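You operate a simulated robot arm through the tools that you are given. There is no shell and no other tool. Be economical: measure what you need, move in short steps, check, and stop when the job is done.

Carry out the task below with a simulated two-armed robot. There is one attempt and no reset: what you move stays moved.

JOB
Hold the bolts tray on the top of the cream table steady with one hand and put the grey pad in it with the other. Then turn the step knob to off. Then put the filter from the top of the green table on the top shelf of the teal shelf unit. Then take the large bearing and put it on top of the steel plate on the top of the green table. Keep to this order. Set down upright: filter.

It is judged by the outcome, as a careful person would: the job done as asked, and still so three seconds after it is handed in. It fails if anything else is knocked over, pushed out of place, dropped, spilled or broken.

ROBOT AND FRAMES
Two 6-joint arms with two-finger grippers on one trunk, on a base that drives. Base frame: it is fixed to the floor where the robot stands at the start and does not move with it; the origin is under the middle of the robot, x ahead of it, y to its left, z up. Units: m, rad, N and s.
The left shoulder is at the start at [0.03, 0.178, 0.988], the right one opposite. With the tool pointing down near the work surface each hand reaches from about 0.5 to 0.82 m from the robot's upright axis, wherever it stands, measured 20 degrees to its own side. Places, roughly: bolts tray [-1.75, 3.5, 0.75]; filter [9, -9.5, 1]; grey pad (6x5x6 cm) [0.5, 0.2, 0.8]; large bearing (6x6x2 cm) [9, -9.7, 0.9]; steel plate [8.75, -9.5, 0.75]; step knob [0.4, 4.4, 1.3]; top shelf of the teal shelf unit [11.8, -10, 1.2]. Payload 2.54 kg a hand.
The TCP of each hand is the grasp point between the finger pads, 0.03 m short of the fingertips. In the tool frame z runs along the fingers and y along their closing line. The gripper opens to 0.116 m. The gripper's body begins 0.095 m behind the TCP.
Orientation is that of the tool frame in the base frame, as a unit quaternion [x, y, z, w]. With the fingers straight down and closing along the base's y, the tool's x points along the base's -x, its y along +y and its z along -z.

CONTROLS
- The arms move only by the tool play_rows. It takes "left_steps", "right_steps" or both (then of equal length, played together; a hand with none holds still); each is a list of rows, each an object (a shift or turn left out is 0, a gripper value left out holds the last) with "slide": the shift along the tool's x, y, z in m, a list of three; "angular": the turn, a rotation vector about the tool's x, y, z in rad, a list of three; "claw": the finger opening in m, from 0 to 0.116. In form: [{"slide": [x, y, z], "angular": [ax, ay, az], "claw": claw}, ...]. A call has 1 to 8 rows; each row is the pose to reach, as a shift and turn from the pose commanded when the call began, along the tool's axes at that moment. Rows are played at 5 a second. More than 0.05 m and 0.15 rad between two rows, or a gripper value outside its range, and nothing of the call is played. A pose out of reach is approached as far as the arm can. The call stops where the force on the tool passes 40 N (or 10 N more than at its start, if that is more) or the arm is blocked; 0.2 s more then pass. The fingers move at their own pace (about 0.153 m/s each) and stop on an object; they squeeze with about 44 N. The grip force told is the motor's: it shows also when the fingers shut on nothing. Time passes only in rows, and 0.2 s behind the last, so rows that repeat a pose let the fingers close. It gives the time, the measured TCP pose, the force on the tool (base axes), the opening and the grip force at its end, in the units of the frame above (readings bear some noise), with the torque about the TCP (base axes, N m) and any sound that the robot's microphone picked up.
- Cameras (640 x 400 px; columns grow to the right, rows downward): "scene" is now at [0.0403, 0.0336, 1.7109]; the picture's right is [0.44, -0.90, 0.00], its down [-0.73, -0.35, -0.59] and it looks along [0.53, 0.26, -0.81] (base axes); focal length 254 px, centre (320, 200). "left" rides on the left gripper at [0.069, 0.015, -0.122] in its tool frame; the picture's right is [-0.21, 0.98, 0.00], its down [-0.83, -0.18, -0.53] and it looks along [-0.52, -0.11, 0.85] (tool axes); focal length 251 px, centre (320, 200). "right" rides on the right gripper at [0.069, -0.015, -0.122] in its tool frame; the picture's right is [0.21, 0.98, 0.00], its down [-0.83, 0.18, -0.53] and it looks along [-0.52, 0.11, 0.85] (tool axes); focal length 251 px, centre (320, 200). There is no depth. A picture from a camera that has moved, and an enlarged one, comes with that camera's place and axes in the base frame and with its lens. The place of the scene camera against the robot may be out by one fixed shift of up to 0.012 m in any direction.
- capture(camera): a new picture of that camera. It takes no simulated time.
- move_column(by): slides the trunk up (or, below 0, down) by that many m; the arms and the scene camera ride with it, the base frame stays. It gives what a move gives, with no picture.
- steer(legs): drives the robot by 1 to 6 legs, each [ahead, left, turn to the left] in m, m and rad, along the robot's own axes; the way and the turn of a leg run together, so that a leg with both is an arc; at most 1.5 m and 3.142 rad a leg. The arms and the cameras ride along, it lands a little off, and it stops where it bumps. It gives what a move gives.
- aim_head(pan, tilt): turns the head with the scene camera to pan (to the left, within 2.496 rad either way) and tilt (down, from -0.506 to 1.204), counted from straight ahead of the robot. It gives what a move gives.
- close_up(camera, box): a new picture of the part [left, top, right, bottom] of that camera's present view, enlarged. It takes no simulated time.
- finish_job(): hands the job in; it is judged then, once.

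Go step by step. Nothing tells you exact positions but the pictures and the camera data: compare them with the known pose of the tool, close in by small moves and look again before you grip or let go. The budget is 165 turns and 118 pictures, counting those below and the enlarged ones. Unless the task says otherwise, let go and move clear before handing in, and close with one line.

The tools are called as name(argument=value, ...) on one line, values as JSON. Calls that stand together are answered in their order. play_rows: Moves the arms, as the interface text tells. Its arguments: {"type":"object","properties":{"left_steps":{"type":"array","items":{"type":"object","properties":{"slide":{"type":"array","items":{"type":"number"}},"angular":{"type":"array","items":{"type":"number"}},"claw":{"type":"number"}}}},"right_steps":{"type":"array","items":{"type":"object","properties":{"slide":{"type":"array","items":{"type":"number"}},"angular":{"type":"array","items":{"type":"number"}},"claw":{"type":"number"}}}}},"required":[]} The other tools are called the same way: move_column (by) slides the trunk up or down; steer (legs) drives the base; aim_head (pan, tilt) turns the head that bears the scene camera; capture (camera) takes a picture; close_up (camera, box) takes an enlarged picture of a part of a camera's view; finish_job () hands the job in.

At the start:

```text
time_s: 0.0
left_tcp_pos: [0.2948, 0.3873, 1.1193]
left_orientation: [0.001, 1.0, 0.001, 0.0]
left_contact_force: [0.4, -0.6, -0.9]
left_torque: [-0.02, -0.01, 0.05]
left_finger_gap: 0.116
left_grip_force: 0.1
right_tcp_pos: [0.6183, -0.0298, 1.0707]
right_orientation: [0.0, 1.0, 0.001, 0.0]
right_contact_force: [0.0, 0.4, 0.6]
right_torque: [0.03, -0.01, -0.01]
right_finger_gap: 0.1159
right_grip_force: 0.0
trunk travel left (down, up): [-0.2, 0.34]
robot x, y, heading: [-0.0004, -0.0005, -0.001]
head pan, tilt: [0.452, 0.944]
```

scene: 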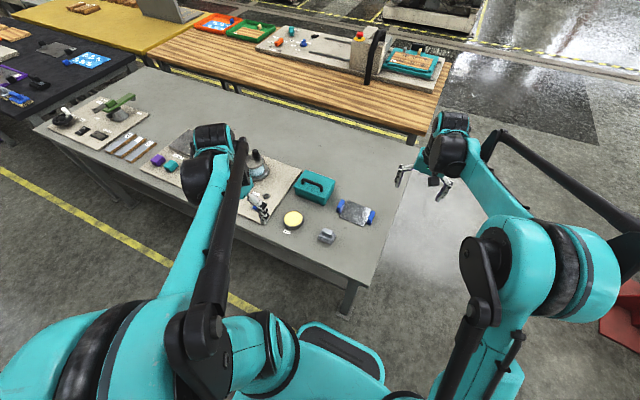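
right: 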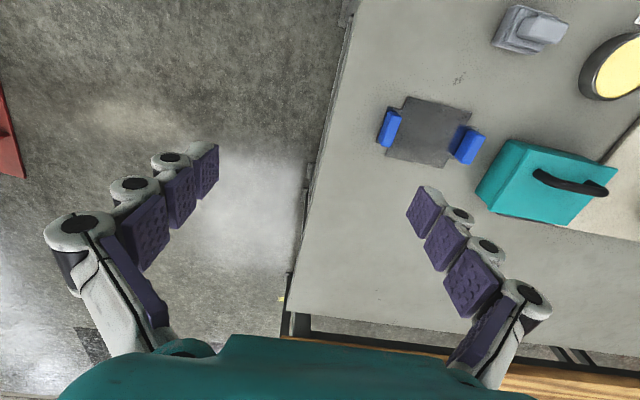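
left: 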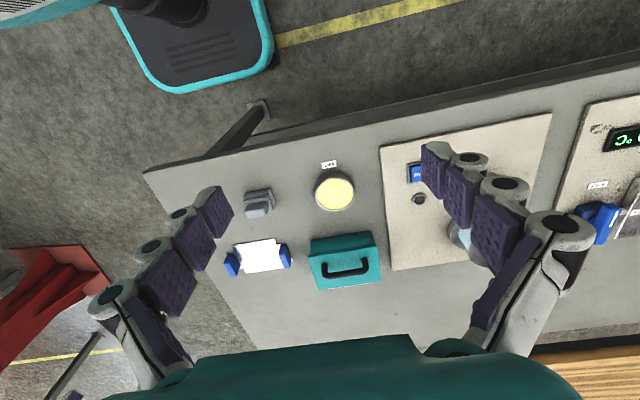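

The grey pad looks to be the grey block at the near table edge, around [0.49, 0.22]. I'll take an enlarged look at it from two cameras before planning the grip.

close_up(camera="left", box=[200, 150, 360, 250])

close_up(camera="right", box=[440, 0, 600, 100])

```text
4.00 times, centred on (280, 200) of left
camera zoom: at [0.226, 0.4029, 1.2421], right [0.21, 0.98, 0.0], down [0.83, -0.18, 0.53], along [0.52, -0.11, -0.85], focal length 1006 px, centre (480, 200)
```

zoom: 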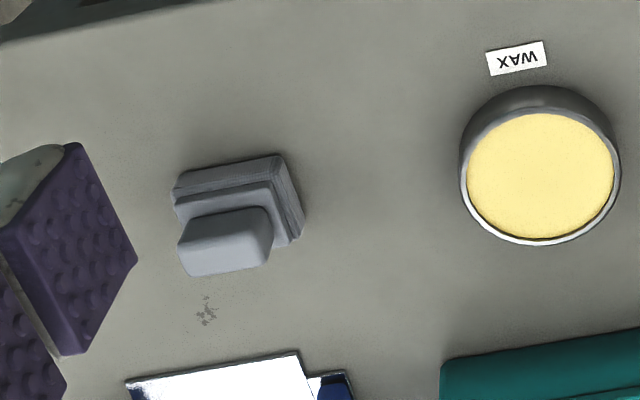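

```text
4.00 times, centred on (520, 50) of right
camera zoom: at [0.5487, -0.0455, 1.1927], right [-0.21, 0.98, 0.0], down [0.83, 0.18, 0.53], along [0.52, 0.11, -0.85], focal length 1006 px, centre (-480, 800)
```

zoom: 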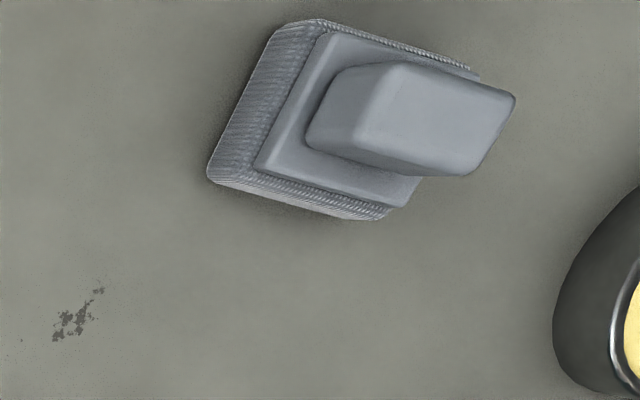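

The pad's knob sits at about [0.477, 0.222] with its top at z≈0.83, and its base is axis-aligned. I'm moving the left hand above it.

play_rows(left_steps=[{"slide": [-0.026, -0.023, 0.027]}, {"slide": [-0.052, -0.046, 0.054]}, {"slide": [-0.078, -0.07, 0.08]}, {"slide": [-0.104, -0.093, 0.107]}, {"slide": [-0.13, -0.116, 0.134]}, {"slide": [-0.156, -0.14, 0.16]}, {"slide": [-0.182, -0.163, 0.187]}, {"slide": [-0.182, -0.163, 0.2]}])

capture(camera="left")

close_up(camera="right", box=[400, 0, 640, 150])

```text
time_s: 1.8
left_tcp_pos: [0.4777, 0.2259, 0.9188]
left_orientation: [-0.001, 1.0, 0.0, 0.0]
left_contact_force: [0.5, -1.0, -0.1]
left_torque: [-0.01, -0.02, 0.0]
left_finger_gap: 0.116
left_grip_force: 0.0
right_tcp_pos: [0.6174, -0.0289, 1.0704]
right_orientation: [0.0, 1.0, 0.0, 0.001]
right_contact_force: [0.1, 1.0, 0.0]
right_torque: [0.0, -0.01, 0.01]
right_finger_gap: 0.1161
right_grip_force: 0.1
trunk travel left (down, up): [-0.2, 0.34]
robot x, y, heading: [-0.0, 0.0013, -0.001]
head pan, tilt: [0.452, 0.944]
```

```text
112 pictures are left
camera left: at [0.4096, 0.2414, 1.0424], right [0.21, 0.98, 0.0], down [0.83, -0.18, 0.53], along [0.52, -0.11, -0.85], focal length 251 px, centre (320, 200)
```

left: 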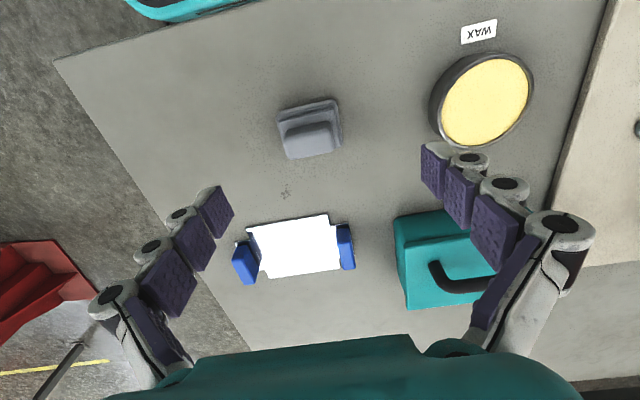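

```text
2.67 times, centred on (520, 75) of right
camera zoom: at [0.5481, -0.0452, 1.1931], right [-0.21, 0.98, 0.0], down [0.83, 0.18, 0.53], along [0.52, 0.11, -0.85], focal length 670 px, centre (-213, 533)
```

zoom: 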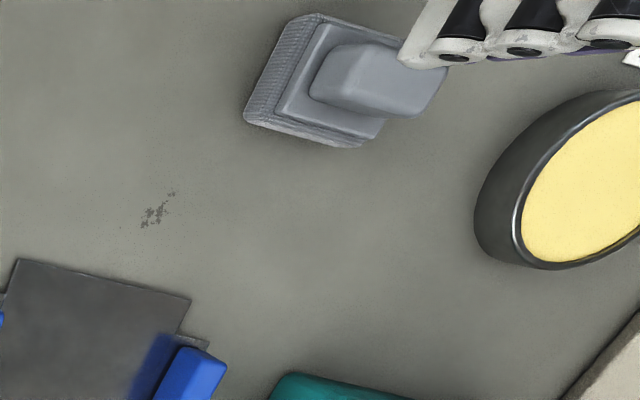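

The knob's centre is at y≈0.220. I'm lowering the fingers around the knob and closing.

play_rows(left_steps=[{"slide": [0.001, -0.005, 0.03]}, {"slide": [0.001, -0.005, 0.06]}, {"slide": [0.001, -0.005, 0.083]}, {"slide": [0.001, -0.005, 0.083]}, {"slide": [0.001, -0.005, 0.083], "claw": 0.02}, {"slide": [0.001, -0.005, 0.083], "claw": 0.02}, {"slide": [0.001, -0.005, 0.083], "claw": 0.02}])

capture(camera="left")

```text
time_s: 3.4
left_tcp_pos: [0.4773, 0.2207, 0.8388]
left_orientation: [0.0, 1.0, 0.001, 0.001]
left_contact_force: [4.9, -1.0, 27.2]
left_torque: [-0.01, -0.17, -0.01]
left_finger_gap: 0.0419
left_grip_force: 44.0
right_tcp_pos: [0.6158, -0.0298, 1.0708]
right_orientation: [0.0, 1.0, 0.0, 0.001]
right_contact_force: [0.2, -0.3, -0.5]
right_torque: [-0.02, 0.0, 0.02]
right_finger_gap: 0.1161
right_grip_force: 0.0
trunk travel left (down, up): [-0.2, 0.34]
robot x, y, heading: [0.0028, -0.0003, -0.003]
head pan, tilt: [0.452, 0.944]
```

```text
110 pictures are left
camera left: at [0.4083, 0.2358, 0.9622], right [0.21, 0.98, 0.0], down [0.82, -0.18, 0.54], along [0.52, -0.11, -0.84], focal length 251 px, centre (320, 200)
```

left: 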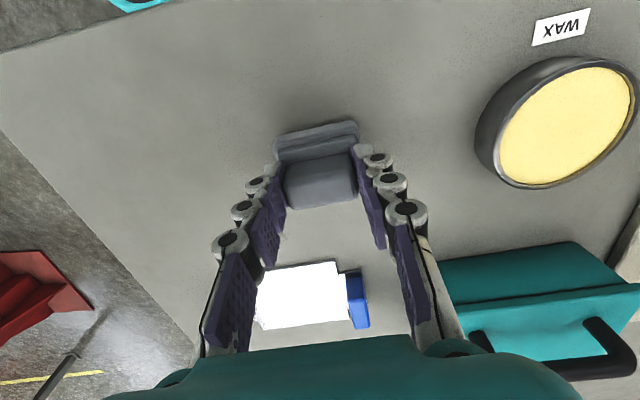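

The knob is gripped, with a gap of 42 mm. I'm lifting it straight up.

play_rows(left_steps=[{"slide": [0, 0, -0.03], "claw": 0.02}, {"slide": [0, 0, -0.07]}, {"slide": [0, 0, -0.11]}, {"slide": [0.04, 0.0, -0.14]}, {"slide": [0.08, 0.0, -0.17]}])

capture(camera="left")

aim_head(pan=1.6, tilt=0.3)

capture(camera="scene")

```text
time_s: 4.6
left_tcp_pos: [0.3935, 0.2199, 1.0093]
left_orientation: [0.0, 1.0, 0.0, 0.001]
left_contact_force: [-0.2, -0.2, 0.0]
left_torque: [0.05, -0.02, -0.01]
left_finger_gap: 0.042
left_grip_force: 43.5
right_tcp_pos: [0.6162, -0.0296, 1.0723]
right_orientation: [0.0, 1.0, 0.0, 0.001]
right_contact_force: [-0.5, -0.3, 1.1]
right_torque: [0.0, -0.05, -0.02]
right_finger_gap: 0.116
right_grip_force: 0.0
trunk travel left (down, up): [-0.2, 0.34]
robot x, y, heading: [-0.0025, 0.002, 0.001]
head pan, tilt: [0.452, 0.944]
```

```text
109 pictures are left
camera left: at [0.3244, 0.235, 1.1319], right [0.21, 0.98, 0.0], down [0.83, -0.18, 0.54], along [0.52, -0.11, -0.84], focal length 251 px, centre (320, 200)
```

left: 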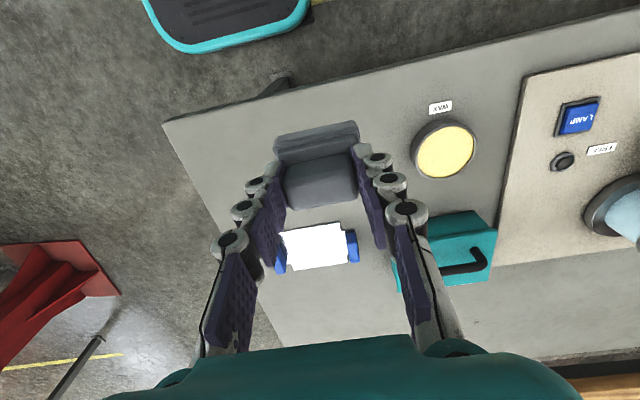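

```text
time_s: 6.0
left_tcp_pos: [0.395, 0.2191, 1.0064]
left_orientation: [0.0, 1.0, 0.0, -0.001]
left_contact_force: [0.8, -0.2, -0.5]
left_torque: [0.0, 0.03, 0.05]
left_finger_gap: 0.042
left_grip_force: 44.0
right_tcp_pos: [0.6172, -0.0293, 1.0706]
right_orientation: [0.0, 1.0, 0.001, 0.0]
right_contact_force: [0.6, -0.4, -0.2]
right_torque: [-0.01, 0.01, 0.02]
right_finger_gap: 0.1161
right_grip_force: 0.1
trunk travel left (down, up): [-0.2, 0.34]
robot x, y, heading: [-0.0038, -0.0009, 0.005]
head pan, tilt: [1.6, 0.3]
```

```text
108 pictures are left
camera scene: at [-0.0281, 0.095, 1.7664], right [1.0, 0.03, 0.0], down [0.01, -0.3, -0.96], along [-0.03, 0.95, -0.3], focal length 254 px, centre (320, 200)
```

scene: 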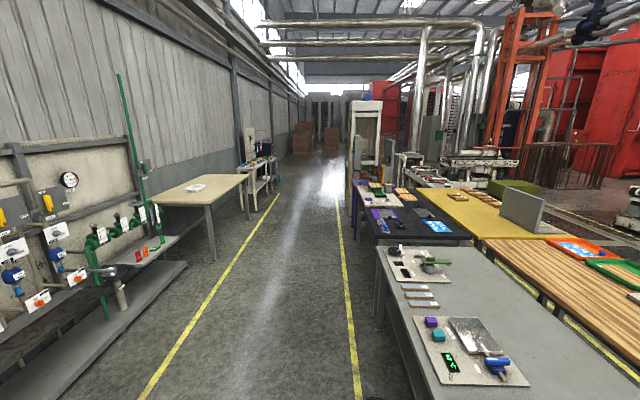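

The pad is held. The cream table with a small tray is ahead-left in the aisle, so I'm zooming on it and on the cabinet where the knob should be.

close_up(camera="scene", box=[130, 130, 290, 270])

close_up(camera="scene", box=[320, 80, 420, 180])

```text
2.86 times, centred on (210, 200) of scene
camera zoom: at [-0.0281, 0.095, 1.7664], right [1.0, 0.03, 0.0], down [0.01, -0.3, -0.96], along [-0.03, 0.95, -0.3], focal length 726 px, centre (634, 200)
```

zoom: 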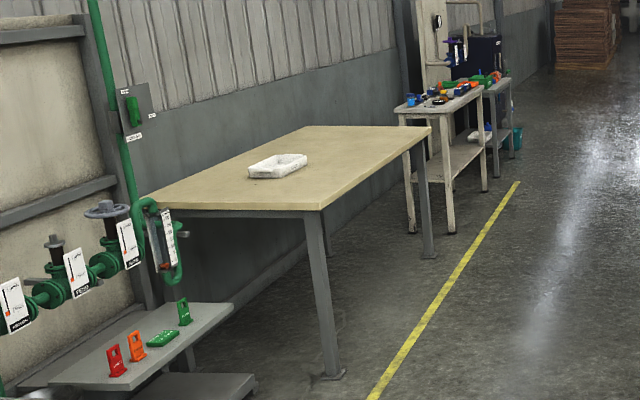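

```text
4.00 times, centred on (370, 130) of scene
camera zoom: at [-0.0281, 0.095, 1.7664], right [1.0, 0.03, 0.0], down [0.01, -0.3, -0.96], along [-0.03, 0.95, -0.3], focal length 1017 px, centre (120, 480)
```

zoom: 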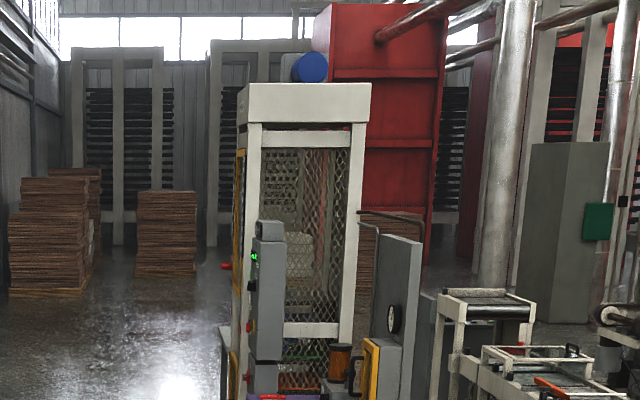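

The tray sits on the cream table, roughly at (-1.95, 3.6). The knob panel is on the right of the aisle near (0.43, 4.4) and faces the aisle. I'll back off, turn left and drive up the aisle.

steer(legs=[[-0.4, 0, 0], [0, 0, 1.571], [1.5, 0, 0], [1.0, 0, 0]])

aim_head(pan=0.5, tilt=0.5)

capture(camera="scene")

```text
time_s: 24.1
left_tcp_pos: [-0.6417, 2.8993, 1.0086]
left_orientation: [0.711, -0.703, 0.0, 0.0]
left_contact_force: [-0.3, -0.4, -0.4]
left_torque: [0.02, 0.0, -0.03]
left_finger_gap: 0.0418
left_grip_force: 43.2
right_tcp_pos: [-0.3974, 3.1244, 1.0704]
right_orientation: [0.712, -0.702, 0.0, 0.0]
right_contact_force: [0.0, 0.4, -0.9]
right_torque: [0.0, 0.0, -0.01]
right_finger_gap: 0.1157
right_grip_force: 0.0
trunk travel left (down, up): [-0.2, 0.34]
robot x, y, heading: [-0.4186, 2.5062, 1.582]
head pan, tilt: [1.6, 0.3]
```

```text
time_s: 25.4
left_tcp_pos: [-0.6426, 2.8987, 1.0074]
left_orientation: [0.711, -0.703, 0.0, 0.0]
left_contact_force: [-0.3, 0.8, -0.3]
left_torque: [0.04, -0.02, -0.04]
left_finger_gap: 0.0422
left_grip_force: 44.7
right_tcp_pos: [-0.3952, 3.1237, 1.0713]
right_orientation: [0.712, -0.703, 0.0, -0.001]
right_contact_force: [-0.2, 0.2, -0.2]
right_torque: [0.0, 0.03, -0.02]
right_finger_gap: 0.1161
right_grip_force: 0.0
trunk travel left (down, up): [-0.2, 0.34]
robot x, y, heading: [-0.4157, 2.5044, 1.583]
head pan, tilt: [0.499, 0.499]
```

```text
105 pictures are left
camera scene: at [-0.4581, 2.5578, 1.748], right [0.87, 0.49, 0.0], down [0.23, -0.42, -0.88], along [-0.43, 0.77, -0.48], focal length 254 px, centre (320, 200)
```

scene: 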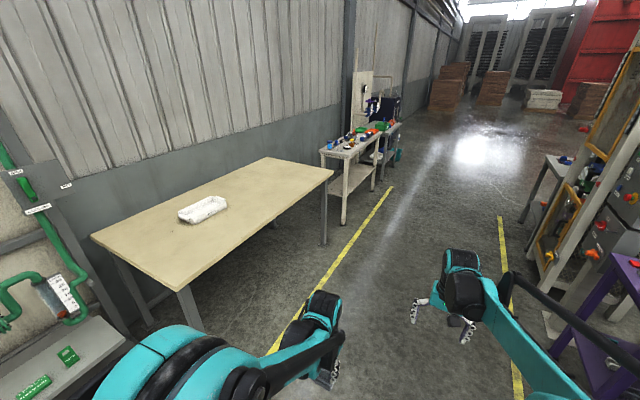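

The tray triangulates to about (-1.92, 3.5, 0.84), and the table edge is at x≈-1.42. I'll drive to y=3.5, turn to face it and stop short to look.

steer(legs=[[1.0, 0, 0], [0, 0, 1.56], [0.5, 0, 0]])

aim_head(pan=0, tilt=0.8)

capture(camera="scene")

```text
time_s: 36.9
left_tcp_pos: [-1.3306, 3.3316, 1.0073]
left_orientation: [1.0, -0.021, 0.0, -0.001]
left_contact_force: [-0.2, -0.1, -1.1]
left_torque: [0.01, -0.02, 0.0]
left_finger_gap: 0.0418
left_grip_force: 43.7
right_tcp_pos: [-1.5428, 3.5899, 1.0708]
right_orientation: [1.0, -0.022, -0.001, 0.001]
right_contact_force: [-0.1, -1.2, -0.3]
right_torque: [-0.01, -0.02, -0.01]
right_finger_gap: 0.1158
right_grip_force: 0.1
trunk travel left (down, up): [-0.2, 0.34]
robot x, y, heading: [-0.9248, 3.5354, 3.099]
head pan, tilt: [0.499, 0.499]
```

```text
time_s: 37.8
left_tcp_pos: [-1.3309, 3.3318, 1.0065]
left_orientation: [1.0, -0.022, 0.0, 0.0]
left_contact_force: [0.6, 0.2, -0.1]
left_torque: [0.01, -0.03, -0.01]
left_finger_gap: 0.042
left_grip_force: 44.1
right_tcp_pos: [-1.5427, 3.5902, 1.0713]
right_orientation: [1.0, -0.023, 0.0, -0.001]
right_contact_force: [0.0, 0.6, 0.1]
right_torque: [0.01, 0.01, 0.0]
right_finger_gap: 0.1161
right_grip_force: 0.2
trunk travel left (down, up): [-0.2, 0.34]
robot x, y, heading: [-0.9281, 3.5346, 3.098]
head pan, tilt: [0.0, 0.799]
```

```text
104 pictures are left
camera scene: at [-0.9732, 3.5378, 1.7221], right [0.04, 1.0, 0.0], down [0.72, -0.03, -0.7], along [-0.7, 0.03, -0.72], focal length 254 px, centre (320, 200)
```

scene: 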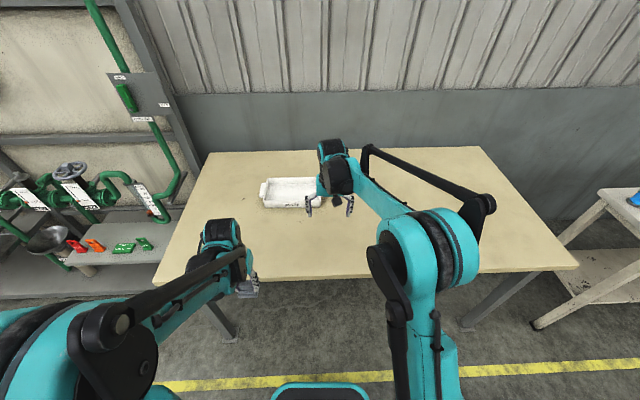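

The right arm hides part of the tray. I'll shift it to its own side and look with both the scene and right cameras.

play_rows(right_steps=[{"slide": [0, -0.05, 0]}, {"slide": [0, -0.1, 0]}, {"slide": [0, -0.15, 0]}, {"slide": [0.02, -0.2, 0]}])

close_up(camera="scene", box=[220, 140, 380, 240])

capture(camera="right")

```text
refused: row 4 steps farther than a row can; nothing moved
```

```text
4.00 times, centred on (300, 190) of scene
camera zoom: at [-0.9732, 3.5378, 1.7221], right [0.04, 1.0, 0.0], down [0.72, -0.03, -0.7], along [-0.7, 0.03, -0.72], focal length 1017 px, centre (400, 240)
```

zoom: 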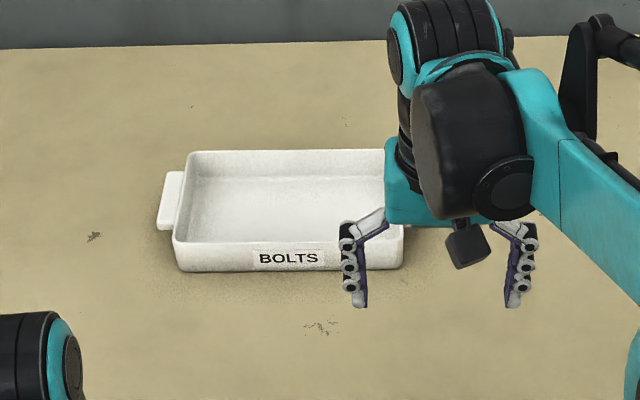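

```text
102 pictures are left
camera right: at [-1.4729, 3.6022, 1.1927], right [0.17, -0.98, 0.0], down [-0.83, -0.15, 0.53], along [-0.53, -0.09, -0.85], focal length 251 px, centre (320, 200)
```

right: 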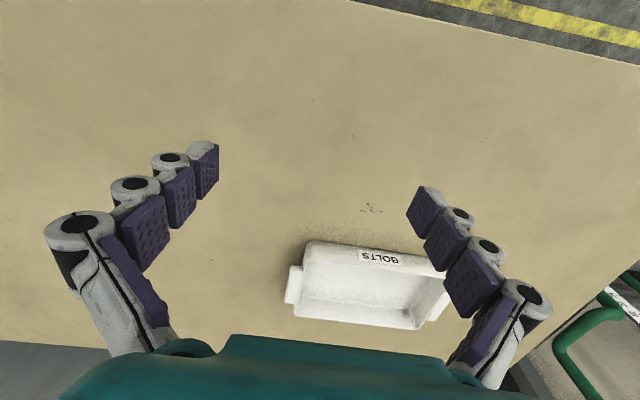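

The tray is about 0.275 × 0.17 m, centred near (-1.92, 3.44), aligned with the table, with a tab on each short end. I'll drive in slightly and raise nothing; both hands are well above it.

steer(legs=[[0.25, 0.045, 0.04]])

play_rows(right_steps=[{"slide": [0, -0.045, 0]}, {"slide": [0, -0.09, 0]}, {"slide": [0, -0.13, 0]}])

close_up(camera="scene", box=[200, 120, 440, 270])

capture(camera="right")

capture(camera="left")

```text
time_s: 39.7
left_tcp_pos: [-1.5701, 3.2739, 1.0066]
left_orientation: [1.0, 0.0, 0.001, -0.001]
left_contact_force: [0.5, 0.0, -0.9]
left_torque: [0.0, -0.04, -0.01]
left_finger_gap: 0.0417
left_grip_force: 44.1
right_tcp_pos: [-1.7924, 3.5239, 1.0698]
right_orientation: [1.0, 0.0, 0.001, -0.001]
right_contact_force: [0.5, 0.6, -0.5]
right_torque: [0.0, -0.04, 0.02]
right_finger_gap: 0.1162
right_grip_force: 0.2
trunk travel left (down, up): [-0.2, 0.34]
robot x, y, heading: [-1.1755, 3.5002, -3.143]
head pan, tilt: [0.0, 0.799]
```

```text
time_s: 40.5
left_tcp_pos: [-1.569, 3.2761, 1.0074]
left_orientation: [1.0, -0.001, 0.0, 0.002]
left_contact_force: [-0.2, -0.3, -0.5]
left_torque: [-0.05, -0.04, -0.03]
left_finger_gap: 0.0419
left_grip_force: 44.4
right_tcp_pos: [-1.7932, 3.6585, 1.0688]
right_orientation: [1.0, 0.0, -0.001, 0.001]
right_contact_force: [-0.9, -0.2, 0.7]
right_torque: [-0.04, -0.01, -0.01]
right_finger_gap: 0.1157
right_grip_force: 0.1
trunk travel left (down, up): [-0.2, 0.34]
robot x, y, heading: [-1.173, 3.4935, -3.14]
head pan, tilt: [0.0, 0.799]
```

```text
2.67 times, centred on (320, 195) of scene
camera zoom: at [-1.221, 3.4984, 1.722], right [0.0, 1.0, 0.0], down [0.72, 0.0, -0.7], along [-0.7, 0.0, -0.72], focal length 678 px, centre (320, 213)
```

zoom: 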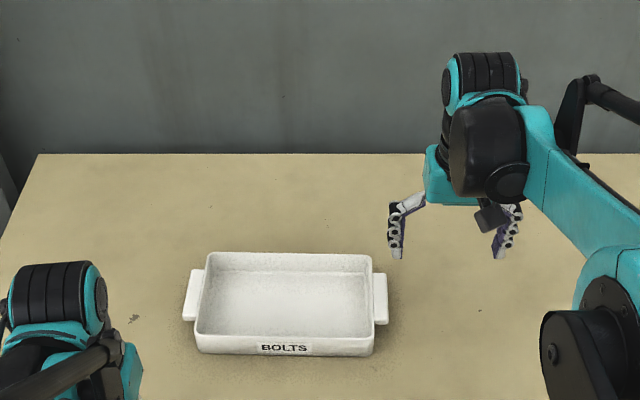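

```text
100 pictures are left
camera right: at [-1.7236, 3.6725, 1.191], right [0.22, -0.98, 0.0], down [-0.83, -0.18, 0.53], along [-0.52, -0.12, -0.85], focal length 251 px, centre (320, 200)
```

right: 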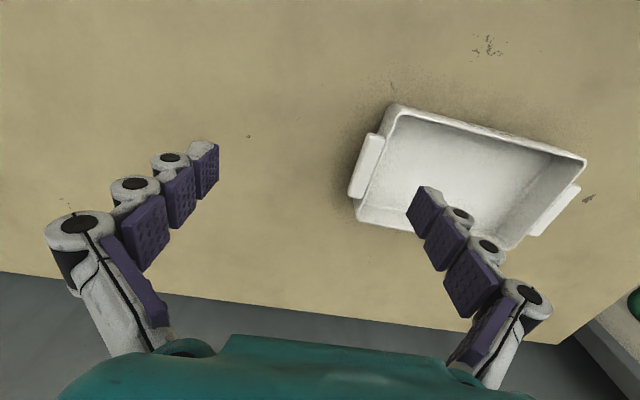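

```text
99 pictures are left
camera left: at [-1.4994, 3.2616, 1.1312], right [-0.21, -0.98, 0.0], down [-0.83, 0.18, 0.53], along [-0.52, 0.11, -0.85], focal length 251 px, centre (320, 200)
```

left: 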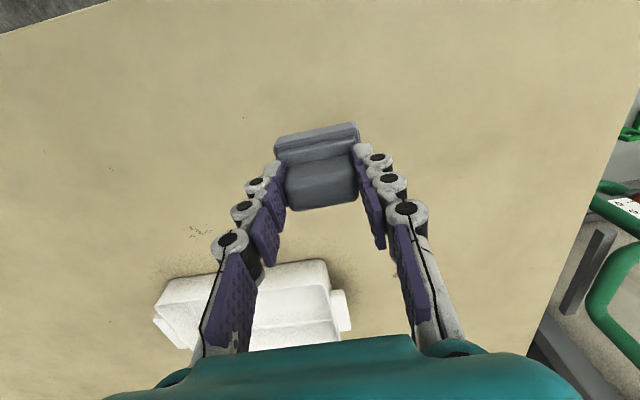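

The tray is empty and its right-hand tab is around (-1.87, 3.575). I'll bring the right hand above that end and look again for a second viewing angle.

play_rows(right_steps=[{"slide": [-0.025, 0.027, 0.03]}, {"slide": [-0.05, 0.055, 0.06]}, {"slide": [-0.08, 0.085, 0.085]}, {"slide": [-0.08, 0.085, 0.085]}])

capture(camera="right")

```text
time_s: 41.5
left_tcp_pos: [-1.5676, 3.2755, 1.009]
left_orientation: [1.0, 0.0, -0.001, 0.0]
left_contact_force: [0.0, -0.2, -0.7]
left_torque: [-0.05, 0.06, -0.03]
left_finger_gap: 0.0417
left_grip_force: 44.2
right_tcp_pos: [-1.8722, 3.5683, 0.987]
right_orientation: [1.0, 0.0, 0.0, 0.0]
right_contact_force: [-0.2, -0.7, 1.2]
right_torque: [0.01, 0.03, 0.0]
right_finger_gap: 0.116
right_grip_force: 0.1
trunk travel left (down, up): [-0.2, 0.34]
robot x, y, heading: [-1.1735, 3.4994, -3.139]
head pan, tilt: [0.0, 0.799]
```

```text
98 pictures are left
camera right: at [-1.803, 3.583, 1.1074], right [0.21, -0.98, 0.0], down [-0.83, -0.18, 0.53], along [-0.52, -0.11, -0.85], focal length 251 px, centre (320, 200)
```

right: 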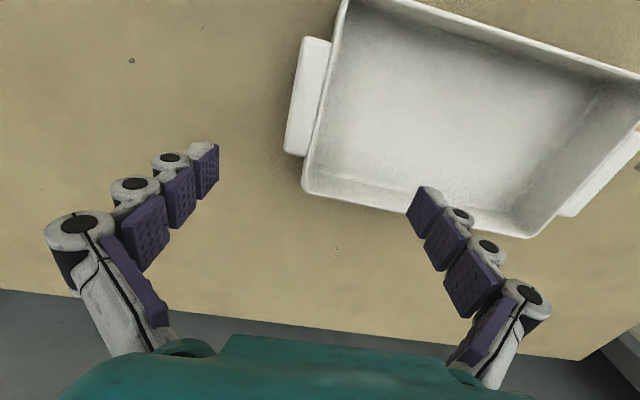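

Stereo puts the table top at z≈0.85, the tab at about (-1.845, 3.585, 0.89), and the tray centre near (-1.855, 3.445). I'm lowering the right hand with one finger inside and one outside the end wall.

play_rows(right_steps=[{"slide": [0.014, -0.009, 0.03]}, {"slide": [0.027, -0.017, 0.06]}, {"slide": [0.027, -0.017, 0.06]}])

capture(camera="right")

close_up(camera="scene", box=[240, 160, 400, 260])

```text
time_s: 42.3
left_tcp_pos: [-1.57, 3.2749, 1.0078]
left_orientation: [1.0, 0.001, 0.0, 0.0]
left_contact_force: [0.6, 0.4, -0.9]
left_torque: [0.01, 0.02, -0.01]
left_finger_gap: 0.0419
left_grip_force: 44.1
right_tcp_pos: [-1.8453, 3.5864, 0.9241]
right_orientation: [1.0, 0.001, 0.0, 0.0]
right_contact_force: [-0.5, -0.6, 0.5]
right_torque: [0.0, -0.02, -0.03]
right_finger_gap: 0.1162
right_grip_force: 0.1
trunk travel left (down, up): [-0.2, 0.34]
robot x, y, heading: [-1.1754, 3.4979, -3.142]
head pan, tilt: [0.0, 0.799]
```

```text
97 pictures are left
camera right: at [-1.7756, 3.6016, 1.0462], right [0.21, -0.98, 0.0], down [-0.83, -0.18, 0.53], along [-0.52, -0.11, -0.85], focal length 251 px, centre (320, 200)
```

right: 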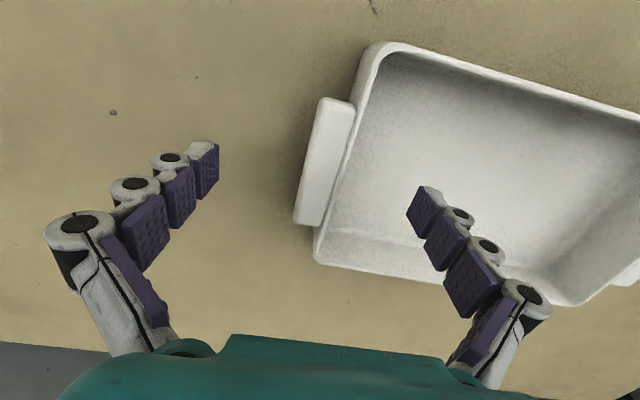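

```text
4.00 times, centred on (320, 210) of scene
camera zoom: at [-1.2209, 3.4964, 1.7221], right [0.0, 1.0, 0.0], down [0.72, 0.0, -0.7], along [-0.7, 0.0, -0.72], focal length 1017 px, centre (320, 160)
```

zoom: 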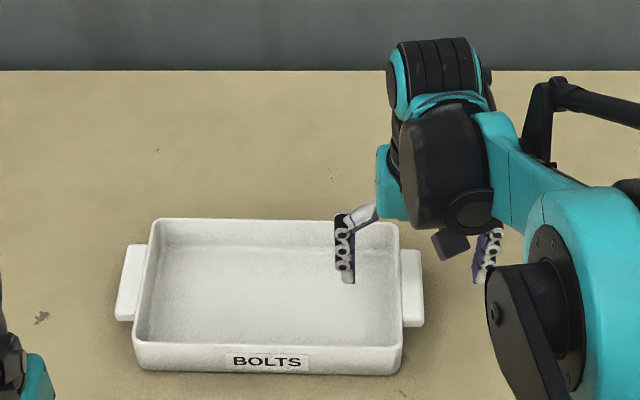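

Position checks out (tab centre (-1.844, 3.583, z≈0.885)). I'm lowering the last bit and closing on the wall and tab.

play_rows(right_steps=[{"slide": [0.0, 0.006, 0.012]}, {"slide": [0.0, 0.006, 0.024]}, {"slide": [0.0, 0.006, 0.024]}, {"slide": [0.0, 0.006, 0.024], "claw": 0.06}, {"slide": [0.0, 0.006, 0.024], "claw": 0.01}, {"slide": [0.0, 0.006, 0.024], "claw": 0.01}, {"slide": [0.0, 0.006, 0.024], "claw": 0.01}])

capture(camera="right")

close_up(camera="scene", box=[240, 160, 400, 260])

```text
time_s: 43.9
left_tcp_pos: [-1.569, 3.2754, 1.008]
left_orientation: [1.0, 0.0, 0.0, 0.0]
left_contact_force: [0.4, 0.1, 0.2]
left_torque: [0.03, 0.0, 0.03]
left_finger_gap: 0.042
left_grip_force: 44.1
right_tcp_pos: [-1.8467, 3.5795, 0.9017]
right_orientation: [1.0, 0.0, 0.0, 0.0]
right_contact_force: [0.2, 0.3, 3.0]
right_torque: [-0.64, 0.05, -0.49]
right_finger_gap: 0.0249
right_grip_force: 44.4
trunk travel left (down, up): [-0.2, 0.34]
robot x, y, heading: [-1.1708, 3.498, -3.143]
head pan, tilt: [0.0, 0.799]
```

```text
95 pictures are left
camera right: at [-1.7772, 3.5948, 1.0232], right [0.21, -0.98, 0.0], down [-0.83, -0.18, 0.53], along [-0.52, -0.11, -0.85], focal length 251 px, centre (320, 200)
```

right: 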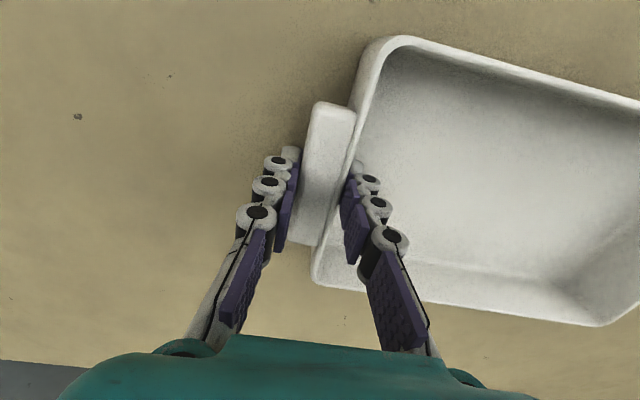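

```text
4.00 times, centred on (320, 210) of scene
camera zoom: at [-1.2208, 3.4966, 1.7221], right [0.0, 1.0, 0.0], down [0.72, 0.0, -0.7], along [-0.7, 0.0, -0.72], focal length 1017 px, centre (320, 160)
```

zoom: 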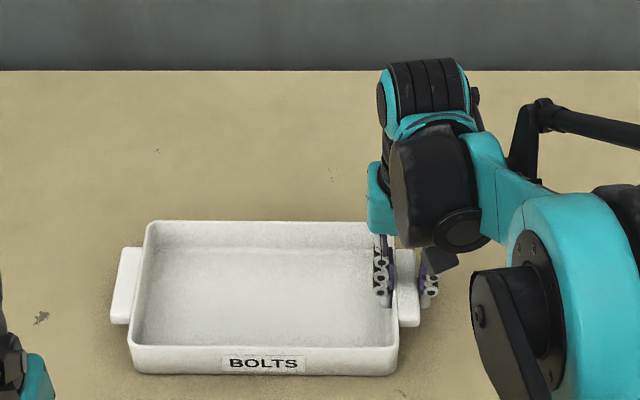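

The tray is held (25 mm grip). Now I carry the pad over the left half of the tray at a safe height.

play_rows(left_steps=[{"slide": [-0.041, -0.0165, 0]}, {"slide": [-0.082, -0.033, 0]}, {"slide": [-0.123, -0.05, 0]}, {"slide": [-0.164, -0.066, 0]}, {"slide": [-0.205, -0.082, 0]}, {"slide": [-0.246, -0.1, 0]}, {"slide": [-0.286, -0.115, 0.0]}, {"slide": [-0.286, -0.115, 0.02]}])

capture(camera="left")

close_up(camera="scene", box=[240, 160, 400, 260])

```text
time_s: 45.7
left_tcp_pos: [-1.8536, 3.3882, 0.9882]
left_orientation: [1.0, 0.001, 0.0, 0.001]
left_contact_force: [-0.7, -0.8, 0.4]
left_torque: [0.01, 0.04, -0.02]
left_finger_gap: 0.0418
left_grip_force: 43.9
right_tcp_pos: [-1.8451, 3.5815, 0.9006]
right_orientation: [1.0, -0.001, 0.0, 0.001]
right_contact_force: [-1.0, 1.0, 4.3]
right_torque: [-0.47, -0.53, -0.17]
right_finger_gap: 0.0249
right_grip_force: 43.3
trunk travel left (down, up): [-0.2, 0.34]
robot x, y, heading: [-1.1741, 3.4949, -3.143]
head pan, tilt: [0.0, 0.799]
```

```text
93 pictures are left
camera left: at [-1.7841, 3.373, 1.1112], right [-0.21, -0.98, 0.0], down [-0.83, 0.18, 0.53], along [-0.52, 0.11, -0.85], focal length 251 px, centre (320, 200)
```

left: 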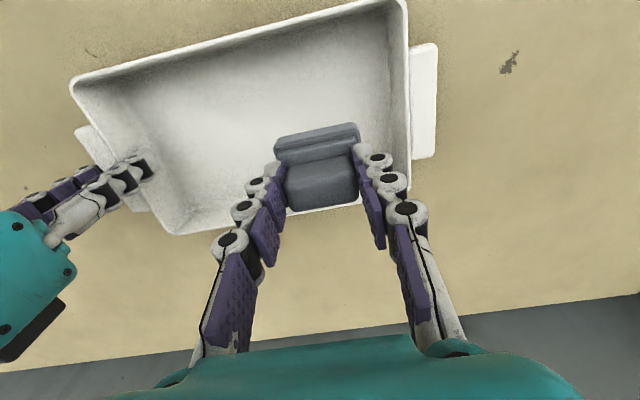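

```text
4.00 times, centred on (320, 210) of scene
camera zoom: at [-1.2209, 3.4967, 1.7221], right [0.0, 1.0, 0.0], down [0.72, 0.0, -0.7], along [-0.7, 0.0, -0.72], focal length 1017 px, centre (320, 160)
```

zoom: 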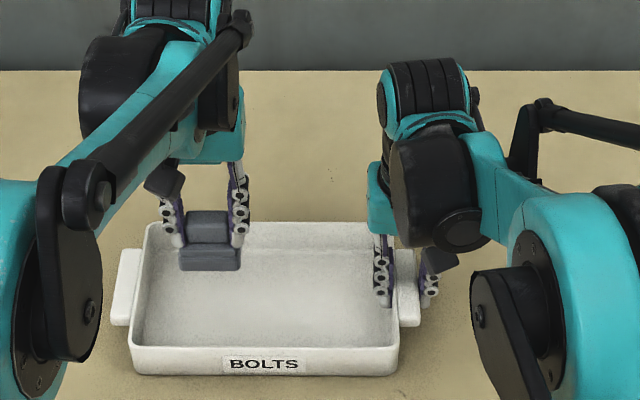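

The pad is well inside the tray outline. I'm lowering in small steps until it touches the floor.

play_rows(left_steps=[{"slide": [0, 0, 0.03]}, {"slide": [0, 0, 0.05]}, {"slide": [0, 0, 0.055]}])

play_rows(left_steps=[{"slide": [0, 0, 0.003]}, {"slide": [0, 0, 0.006]}, {"slide": [0, 0, 0.009]}])

capture(camera="left")

```text
time_s: 46.5
left_tcp_pos: [-1.854, 3.3898, 0.9331]
left_orientation: [1.0, 0.0, 0.0, 0.0]
left_contact_force: [0.6, -0.9, -1.3]
left_torque: [-0.02, 0.02, 0.05]
left_finger_gap: 0.0419
left_grip_force: 44.1
right_tcp_pos: [-1.8457, 3.5809, 0.9002]
right_orientation: [1.0, 0.0, 0.0, 0.0]
right_contact_force: [-0.7, 1.4, 3.0]
right_torque: [-0.53, 0.02, -0.18]
right_finger_gap: 0.0248
right_grip_force: 43.7
trunk travel left (down, up): [-0.2, 0.34]
robot x, y, heading: [-1.1777, 3.4977, -3.138]
head pan, tilt: [0.0, 0.799]
```

```text
time_s: 47.3
left_tcp_pos: [-1.8549, 3.3895, 0.9242]
left_orientation: [1.0, 0.0, 0.0, 0.0]
left_contact_force: [-0.3, 0.3, -0.9]
left_torque: [-0.01, 0.02, 0.04]
left_finger_gap: 0.0419
left_grip_force: 44.1
right_tcp_pos: [-1.8467, 3.5806, 0.9012]
right_orientation: [1.0, -0.001, 0.0, 0.0]
right_contact_force: [0.1, 0.2, 3.0]
right_torque: [-0.54, 0.03, -0.21]
right_finger_gap: 0.0249
right_grip_force: 44.1
trunk travel left (down, up): [-0.2, 0.34]
robot x, y, heading: [-1.1761, 3.4923, -3.141]
head pan, tilt: [0.0, 0.799]
```

```text
91 pictures are left
camera left: at [-1.7852, 3.3751, 1.0467], right [-0.21, -0.98, 0.0], down [-0.83, 0.18, 0.53], along [-0.52, 0.11, -0.85], focal length 251 px, centre (320, 200)
```

left: 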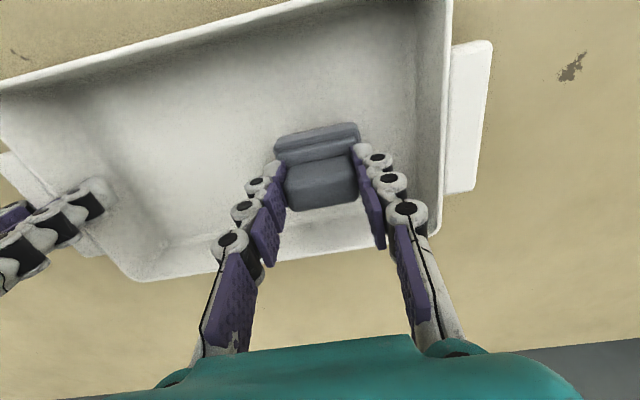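

No contact yet, so I continue down in small steps.

play_rows(left_steps=[{"slide": [0, 0, 0.003]}, {"slide": [0, 0, 0.006]}, {"slide": [0, 0, 0.009]}, {"slide": [0, 0, 0.012]}])

```text
time_s: 48.3
left_tcp_pos: [-1.8553, 3.3904, 0.9141]
left_orientation: [1.0, 0.0, -0.001, 0.0]
left_contact_force: [-4.9, -1.1, 33.6]
left_torque: [0.18, 0.19, -0.09]
left_finger_gap: 0.0417
left_grip_force: 44.1
right_tcp_pos: [-1.8459, 3.579, 0.901]
right_orientation: [1.0, 0.0, -0.002, 0.0]
right_contact_force: [-1.7, 0.1, -7.4]
right_torque: [-0.4, -0.59, -0.44]
right_finger_gap: 0.025
right_grip_force: 43.7
trunk travel left (down, up): [-0.2, 0.34]
robot x, y, heading: [-1.1772, 3.4959, -3.14]
head pan, tilt: [0.0, 0.799]
```

The pad is down with firm contact. I'm releasing and lifting the left hand straight up.

play_rows(left_steps=[{"slide": [0, 0, -0.003]}, {"slide": [0, 0, -0.003], "claw": 0.07}, {"slide": [0, 0, -0.003], "claw": 0.07}, {"slide": [0, 0, -0.03], "claw": 0.07}, {"slide": [0, 0, -0.07], "claw": 0.07}, {"slide": [0, 0, -0.11], "claw": 0.07}])

capture(camera="left")

```text
time_s: 49.7
left_tcp_pos: [-1.8504, 3.3891, 1.0227]
left_orientation: [1.0, 0.001, 0.0, 0.0]
left_contact_force: [1.0, -0.4, -0.5]
left_torque: [-0.03, 0.01, 0.0]
left_finger_gap: 0.0698
left_grip_force: 0.1
right_tcp_pos: [-1.8449, 3.5797, 0.9013]
right_orientation: [1.0, 0.001, 0.0, 0.0]
right_contact_force: [1.0, 1.4, 1.9]
right_torque: [-0.83, 0.41, 0.1]
right_finger_gap: 0.025
right_grip_force: 44.1
trunk travel left (down, up): [-0.2, 0.34]
robot x, y, heading: [-1.1722, 3.4966, -3.14]
head pan, tilt: [0.0, 0.799]
```

```text
90 pictures are left
camera left: at [-1.7813, 3.3728, 1.1455], right [-0.21, -0.98, 0.0], down [-0.83, 0.18, 0.53], along [-0.52, 0.11, -0.85], focal length 251 px, centre (320, 200)
```

left: 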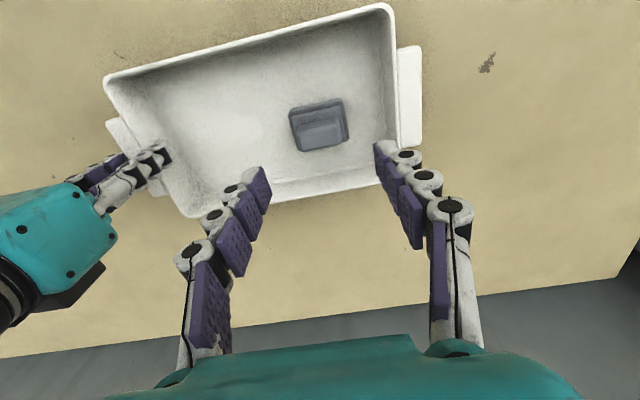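

The pad sits flat in the tray. Now I release the tray with the right hand, lift, and pull both hands back.

play_rows(right_steps=[{"slide": [0, 0, 0], "claw": 0.07}, {"slide": [0, 0, 0], "claw": 0.07}, {"slide": [0, 0, -0.03], "claw": 0.07}, {"slide": [0, 0, -0.07]}, {"slide": [0, 0, -0.11]}, {"slide": [0.04, 0, -0.14]}, {"slide": [0.08, 0, -0.17]}, {"slide": [0.12, 0, -0.2]}], left_steps=[{"slide": [0, 0, 0]}, {"slide": [0, 0, -0.02]}, {"slide": [0.04, 0, -0.04]}, {"slide": [0.08, 0, -0.06]}, {"slide": [0.12, 0, -0.06]}, {"slide": [0.16, 0, -0.06]}, {"slide": [0.2, 0, -0.06]}, {"slide": [0.24, 0, -0.06]}])

close_up(camera="scene", box=[200, 120, 440, 270])

```text
time_s: 51.5
left_tcp_pos: [-1.613, 3.3886, 1.086]
left_orientation: [1.0, 0.0, -0.002, 0.0]
left_contact_force: [0.6, 0.4, 0.7]
left_torque: [-0.03, 0.09, -0.02]
left_finger_gap: 0.0701
left_grip_force: 0.1
right_tcp_pos: [-1.7222, 3.5779, 1.1028]
right_orientation: [1.0, -0.001, -0.002, 0.0]
right_contact_force: [0.6, -0.3, 0.6]
right_torque: [0.0, 0.06, -0.01]
right_finger_gap: 0.07
right_grip_force: 0.1
trunk travel left (down, up): [-0.2, 0.34]
robot x, y, heading: [-1.1734, 3.4938, -3.142]
head pan, tilt: [0.0, 0.799]
```

```text
2.67 times, centred on (320, 195) of scene
camera zoom: at [-1.2156, 3.4969, 1.7222], right [0.0, 1.0, 0.0], down [0.71, 0.0, -0.7], along [-0.7, 0.0, -0.71], focal length 678 px, centre (320, 213)
```

zoom: 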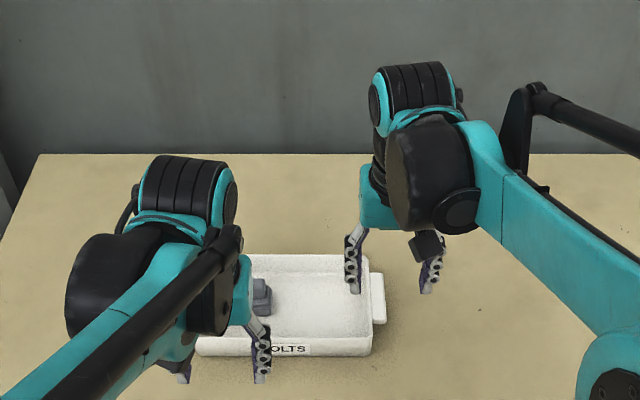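

Both hands are clear. I'm backing off, turning up the aisle toward the knob panel and looking at it.

steer(legs=[[-0.6, 0, 0], [0, 0, -1.571], [0.6, 0, 0]])

aim_head(pan=-1.0, tilt=0.3)

capture(camera="scene")

```text
time_s: 61.6
left_tcp_pos: [-0.6928, 4.5359, 1.0835]
left_orientation: [-0.705, 0.709, 0.0, 0.001]
left_contact_force: [0.3, 0.4, 0.1]
left_torque: [0.0, -0.01, 0.03]
left_finger_gap: 0.07
left_grip_force: 0.1
right_tcp_pos: [-0.5019, 4.6446, 1.1]
right_orientation: [-0.705, 0.709, -0.001, 0.0]
right_contact_force: [0.3, -0.1, -0.6]
right_torque: [-0.03, -0.04, 0.0]
right_finger_gap: 0.0699
right_grip_force: 0.1
trunk travel left (down, up): [-0.2, 0.34]
robot x, y, heading: [-0.5909, 4.0899, 1.561]
head pan, tilt: [0.0, 0.799]
```

```text
time_s: 62.9
left_tcp_pos: [-0.6931, 4.5358, 1.0832]
left_orientation: [-0.705, 0.709, 0.0, 0.0]
left_contact_force: [0.3, -0.4, -0.1]
left_torque: [-0.01, 0.0, 0.02]
left_finger_gap: 0.0699
left_grip_force: 0.0
right_tcp_pos: [-0.5041, 4.6439, 1.0994]
right_orientation: [-0.705, 0.709, 0.0, 0.0]
right_contact_force: [0.3, -0.1, 0.1]
right_torque: [0.02, 0.0, 0.01]
right_finger_gap: 0.0701
right_grip_force: 0.2
trunk travel left (down, up): [-0.2, 0.34]
robot x, y, heading: [-0.5886, 4.0923, 1.565]
head pan, tilt: [-1.0, 0.3]
```

```text
88 pictures are left
camera scene: at [-0.5056, 4.1137, 1.7664], right [0.54, -0.84, 0.0], down [-0.25, -0.16, -0.96], along [0.81, 0.51, -0.3], focal length 254 px, centre (320, 200)
```

scene: 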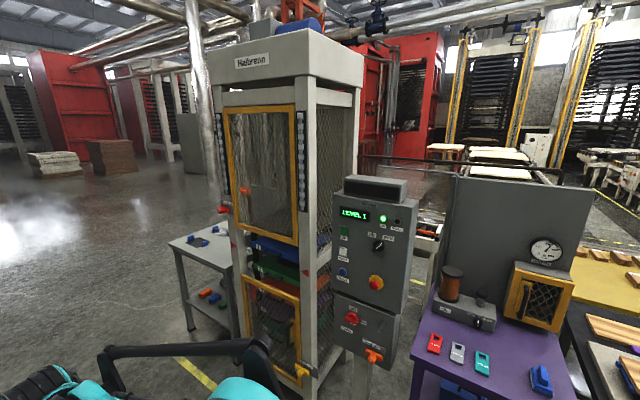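

The knob box is in view beside the cage. I'm enlarging it.

close_up(camera="scene", box=[310, 160, 438, 300])

close_up(camera="scene", box=[355, 215, 407, 265])

```text
2.86 times, centred on (374, 230) of scene
camera zoom: at [-0.5056, 4.1137, 1.7664], right [0.54, -0.84, 0.0], down [-0.25, -0.16, -0.96], along [0.81, 0.51, -0.3], focal length 726 px, centre (166, 114)
```

zoom: 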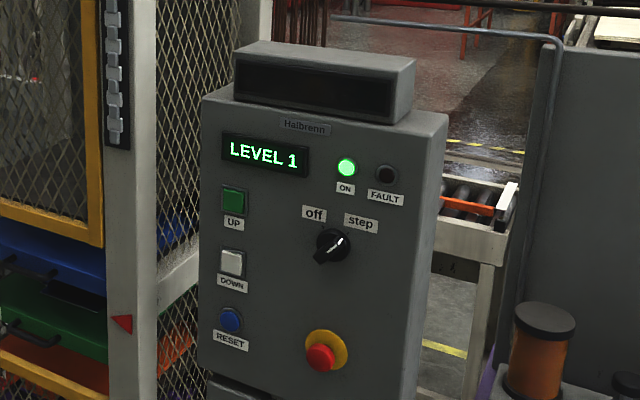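

```text
8.00 times, centred on (381, 240) of scene
camera zoom: at [-0.5056, 4.1137, 1.7664], right [0.54, -0.84, 0.0], down [-0.25, -0.16, -0.96], along [0.81, 0.51, -0.3], focal length 2034 px, centre (-168, -120)
```

zoom: 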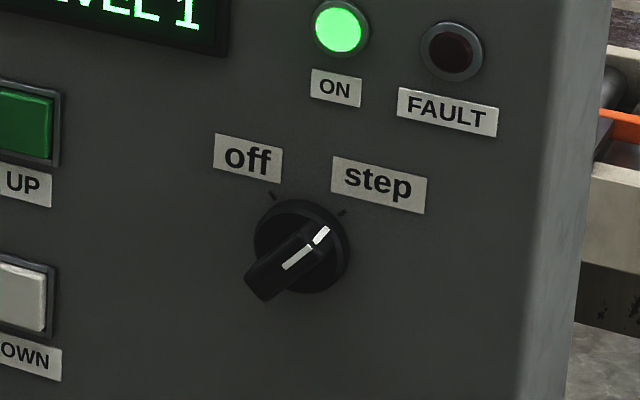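

The knob is at about (0.37, 4.40, 1.30) on a face pointing to -x. It's at "step" and needs a counter-clockwise turn to "off". I'll face it with the knob slightly on the robot's right.

steer(legs=[[0.44, 0, 0], [0, 0, -1.565], [0.2, 0, 0]])

move_column(by=0.15)

aim_head(pan=-0.15, tilt=0.5)

capture(camera="scene")

```text
time_s: 70.6
left_tcp_pos: [0.0585, 4.6124, 1.0834]
left_orientation: [0.021, 1.0, 0.0, 0.0]
left_contact_force: [0.5, 0.2, -0.1]
left_torque: [-0.03, 0.02, -0.04]
left_finger_gap: 0.0701
left_grip_force: 0.1
right_tcp_pos: [0.1591, 4.4171, 1.0995]
right_orientation: [0.021, 1.0, 0.0, -0.001]
right_contact_force: [0.3, 0.5, -0.5]
right_torque: [0.01, 0.04, 0.01]
right_finger_gap: 0.0699
right_grip_force: 0.0
trunk travel left (down, up): [-0.2, 0.34]
robot x, y, heading: [-0.3874, 4.5216, -0.039]
head pan, tilt: [-1.0, 0.3]
```

```text
time_s: 72.3
left_tcp_pos: [0.0578, 4.6121, 1.2341]
left_orientation: [0.021, 1.0, 0.0, 0.0]
left_contact_force: [0.4, 0.1, 0.4]
left_torque: [0.01, -0.03, -0.01]
left_finger_gap: 0.0698
left_grip_force: 0.1
right_tcp_pos: [0.1583, 4.4158, 1.2487]
right_orientation: [0.021, 1.0, 0.0, 0.0]
right_contact_force: [0.3, 0.3, 0.0]
right_torque: [-0.03, -0.02, 0.0]
right_finger_gap: 0.0699
right_grip_force: 0.1
trunk travel left (down, up): [-0.35, 0.19]
robot x, y, heading: [-0.3901, 4.5225, -0.045]
head pan, tilt: [-1.0, 0.3]
```

```text
time_s: 73.5
left_tcp_pos: [0.0564, 4.6127, 1.2333]
left_orientation: [0.021, 1.0, 0.0, 0.0]
left_contact_force: [0.1, 0.0, 1.1]
left_torque: [-0.02, -0.01, -0.02]
left_finger_gap: 0.0698
left_grip_force: 0.1
right_tcp_pos: [0.1593, 4.4186, 1.2497]
right_orientation: [0.021, 1.0, 0.0, 0.0]
right_contact_force: [0.4, -0.2, 0.3]
right_torque: [-0.02, 0.01, -0.01]
right_finger_gap: 0.0697
right_grip_force: 0.1
trunk travel left (down, up): [-0.35, 0.19]
robot x, y, heading: [-0.3908, 4.5203, -0.041]
head pan, tilt: [-0.15, 0.499]
```

```text
85 pictures are left
camera scene: at [-0.3258, 4.5093, 1.898], right [-0.19, -0.98, 0.0], down [-0.47, 0.09, -0.88], along [0.86, -0.17, -0.48], focal length 254 px, centre (320, 200)
```

scene: 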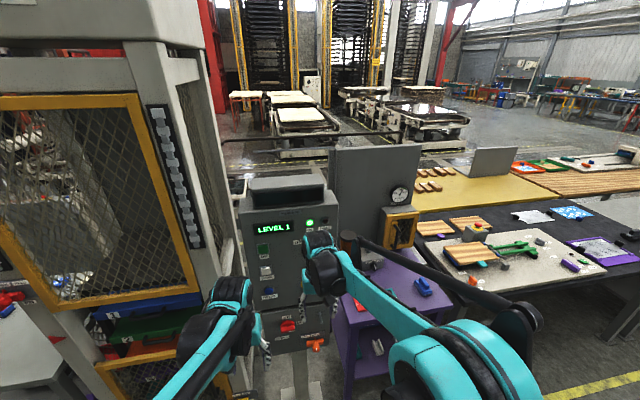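

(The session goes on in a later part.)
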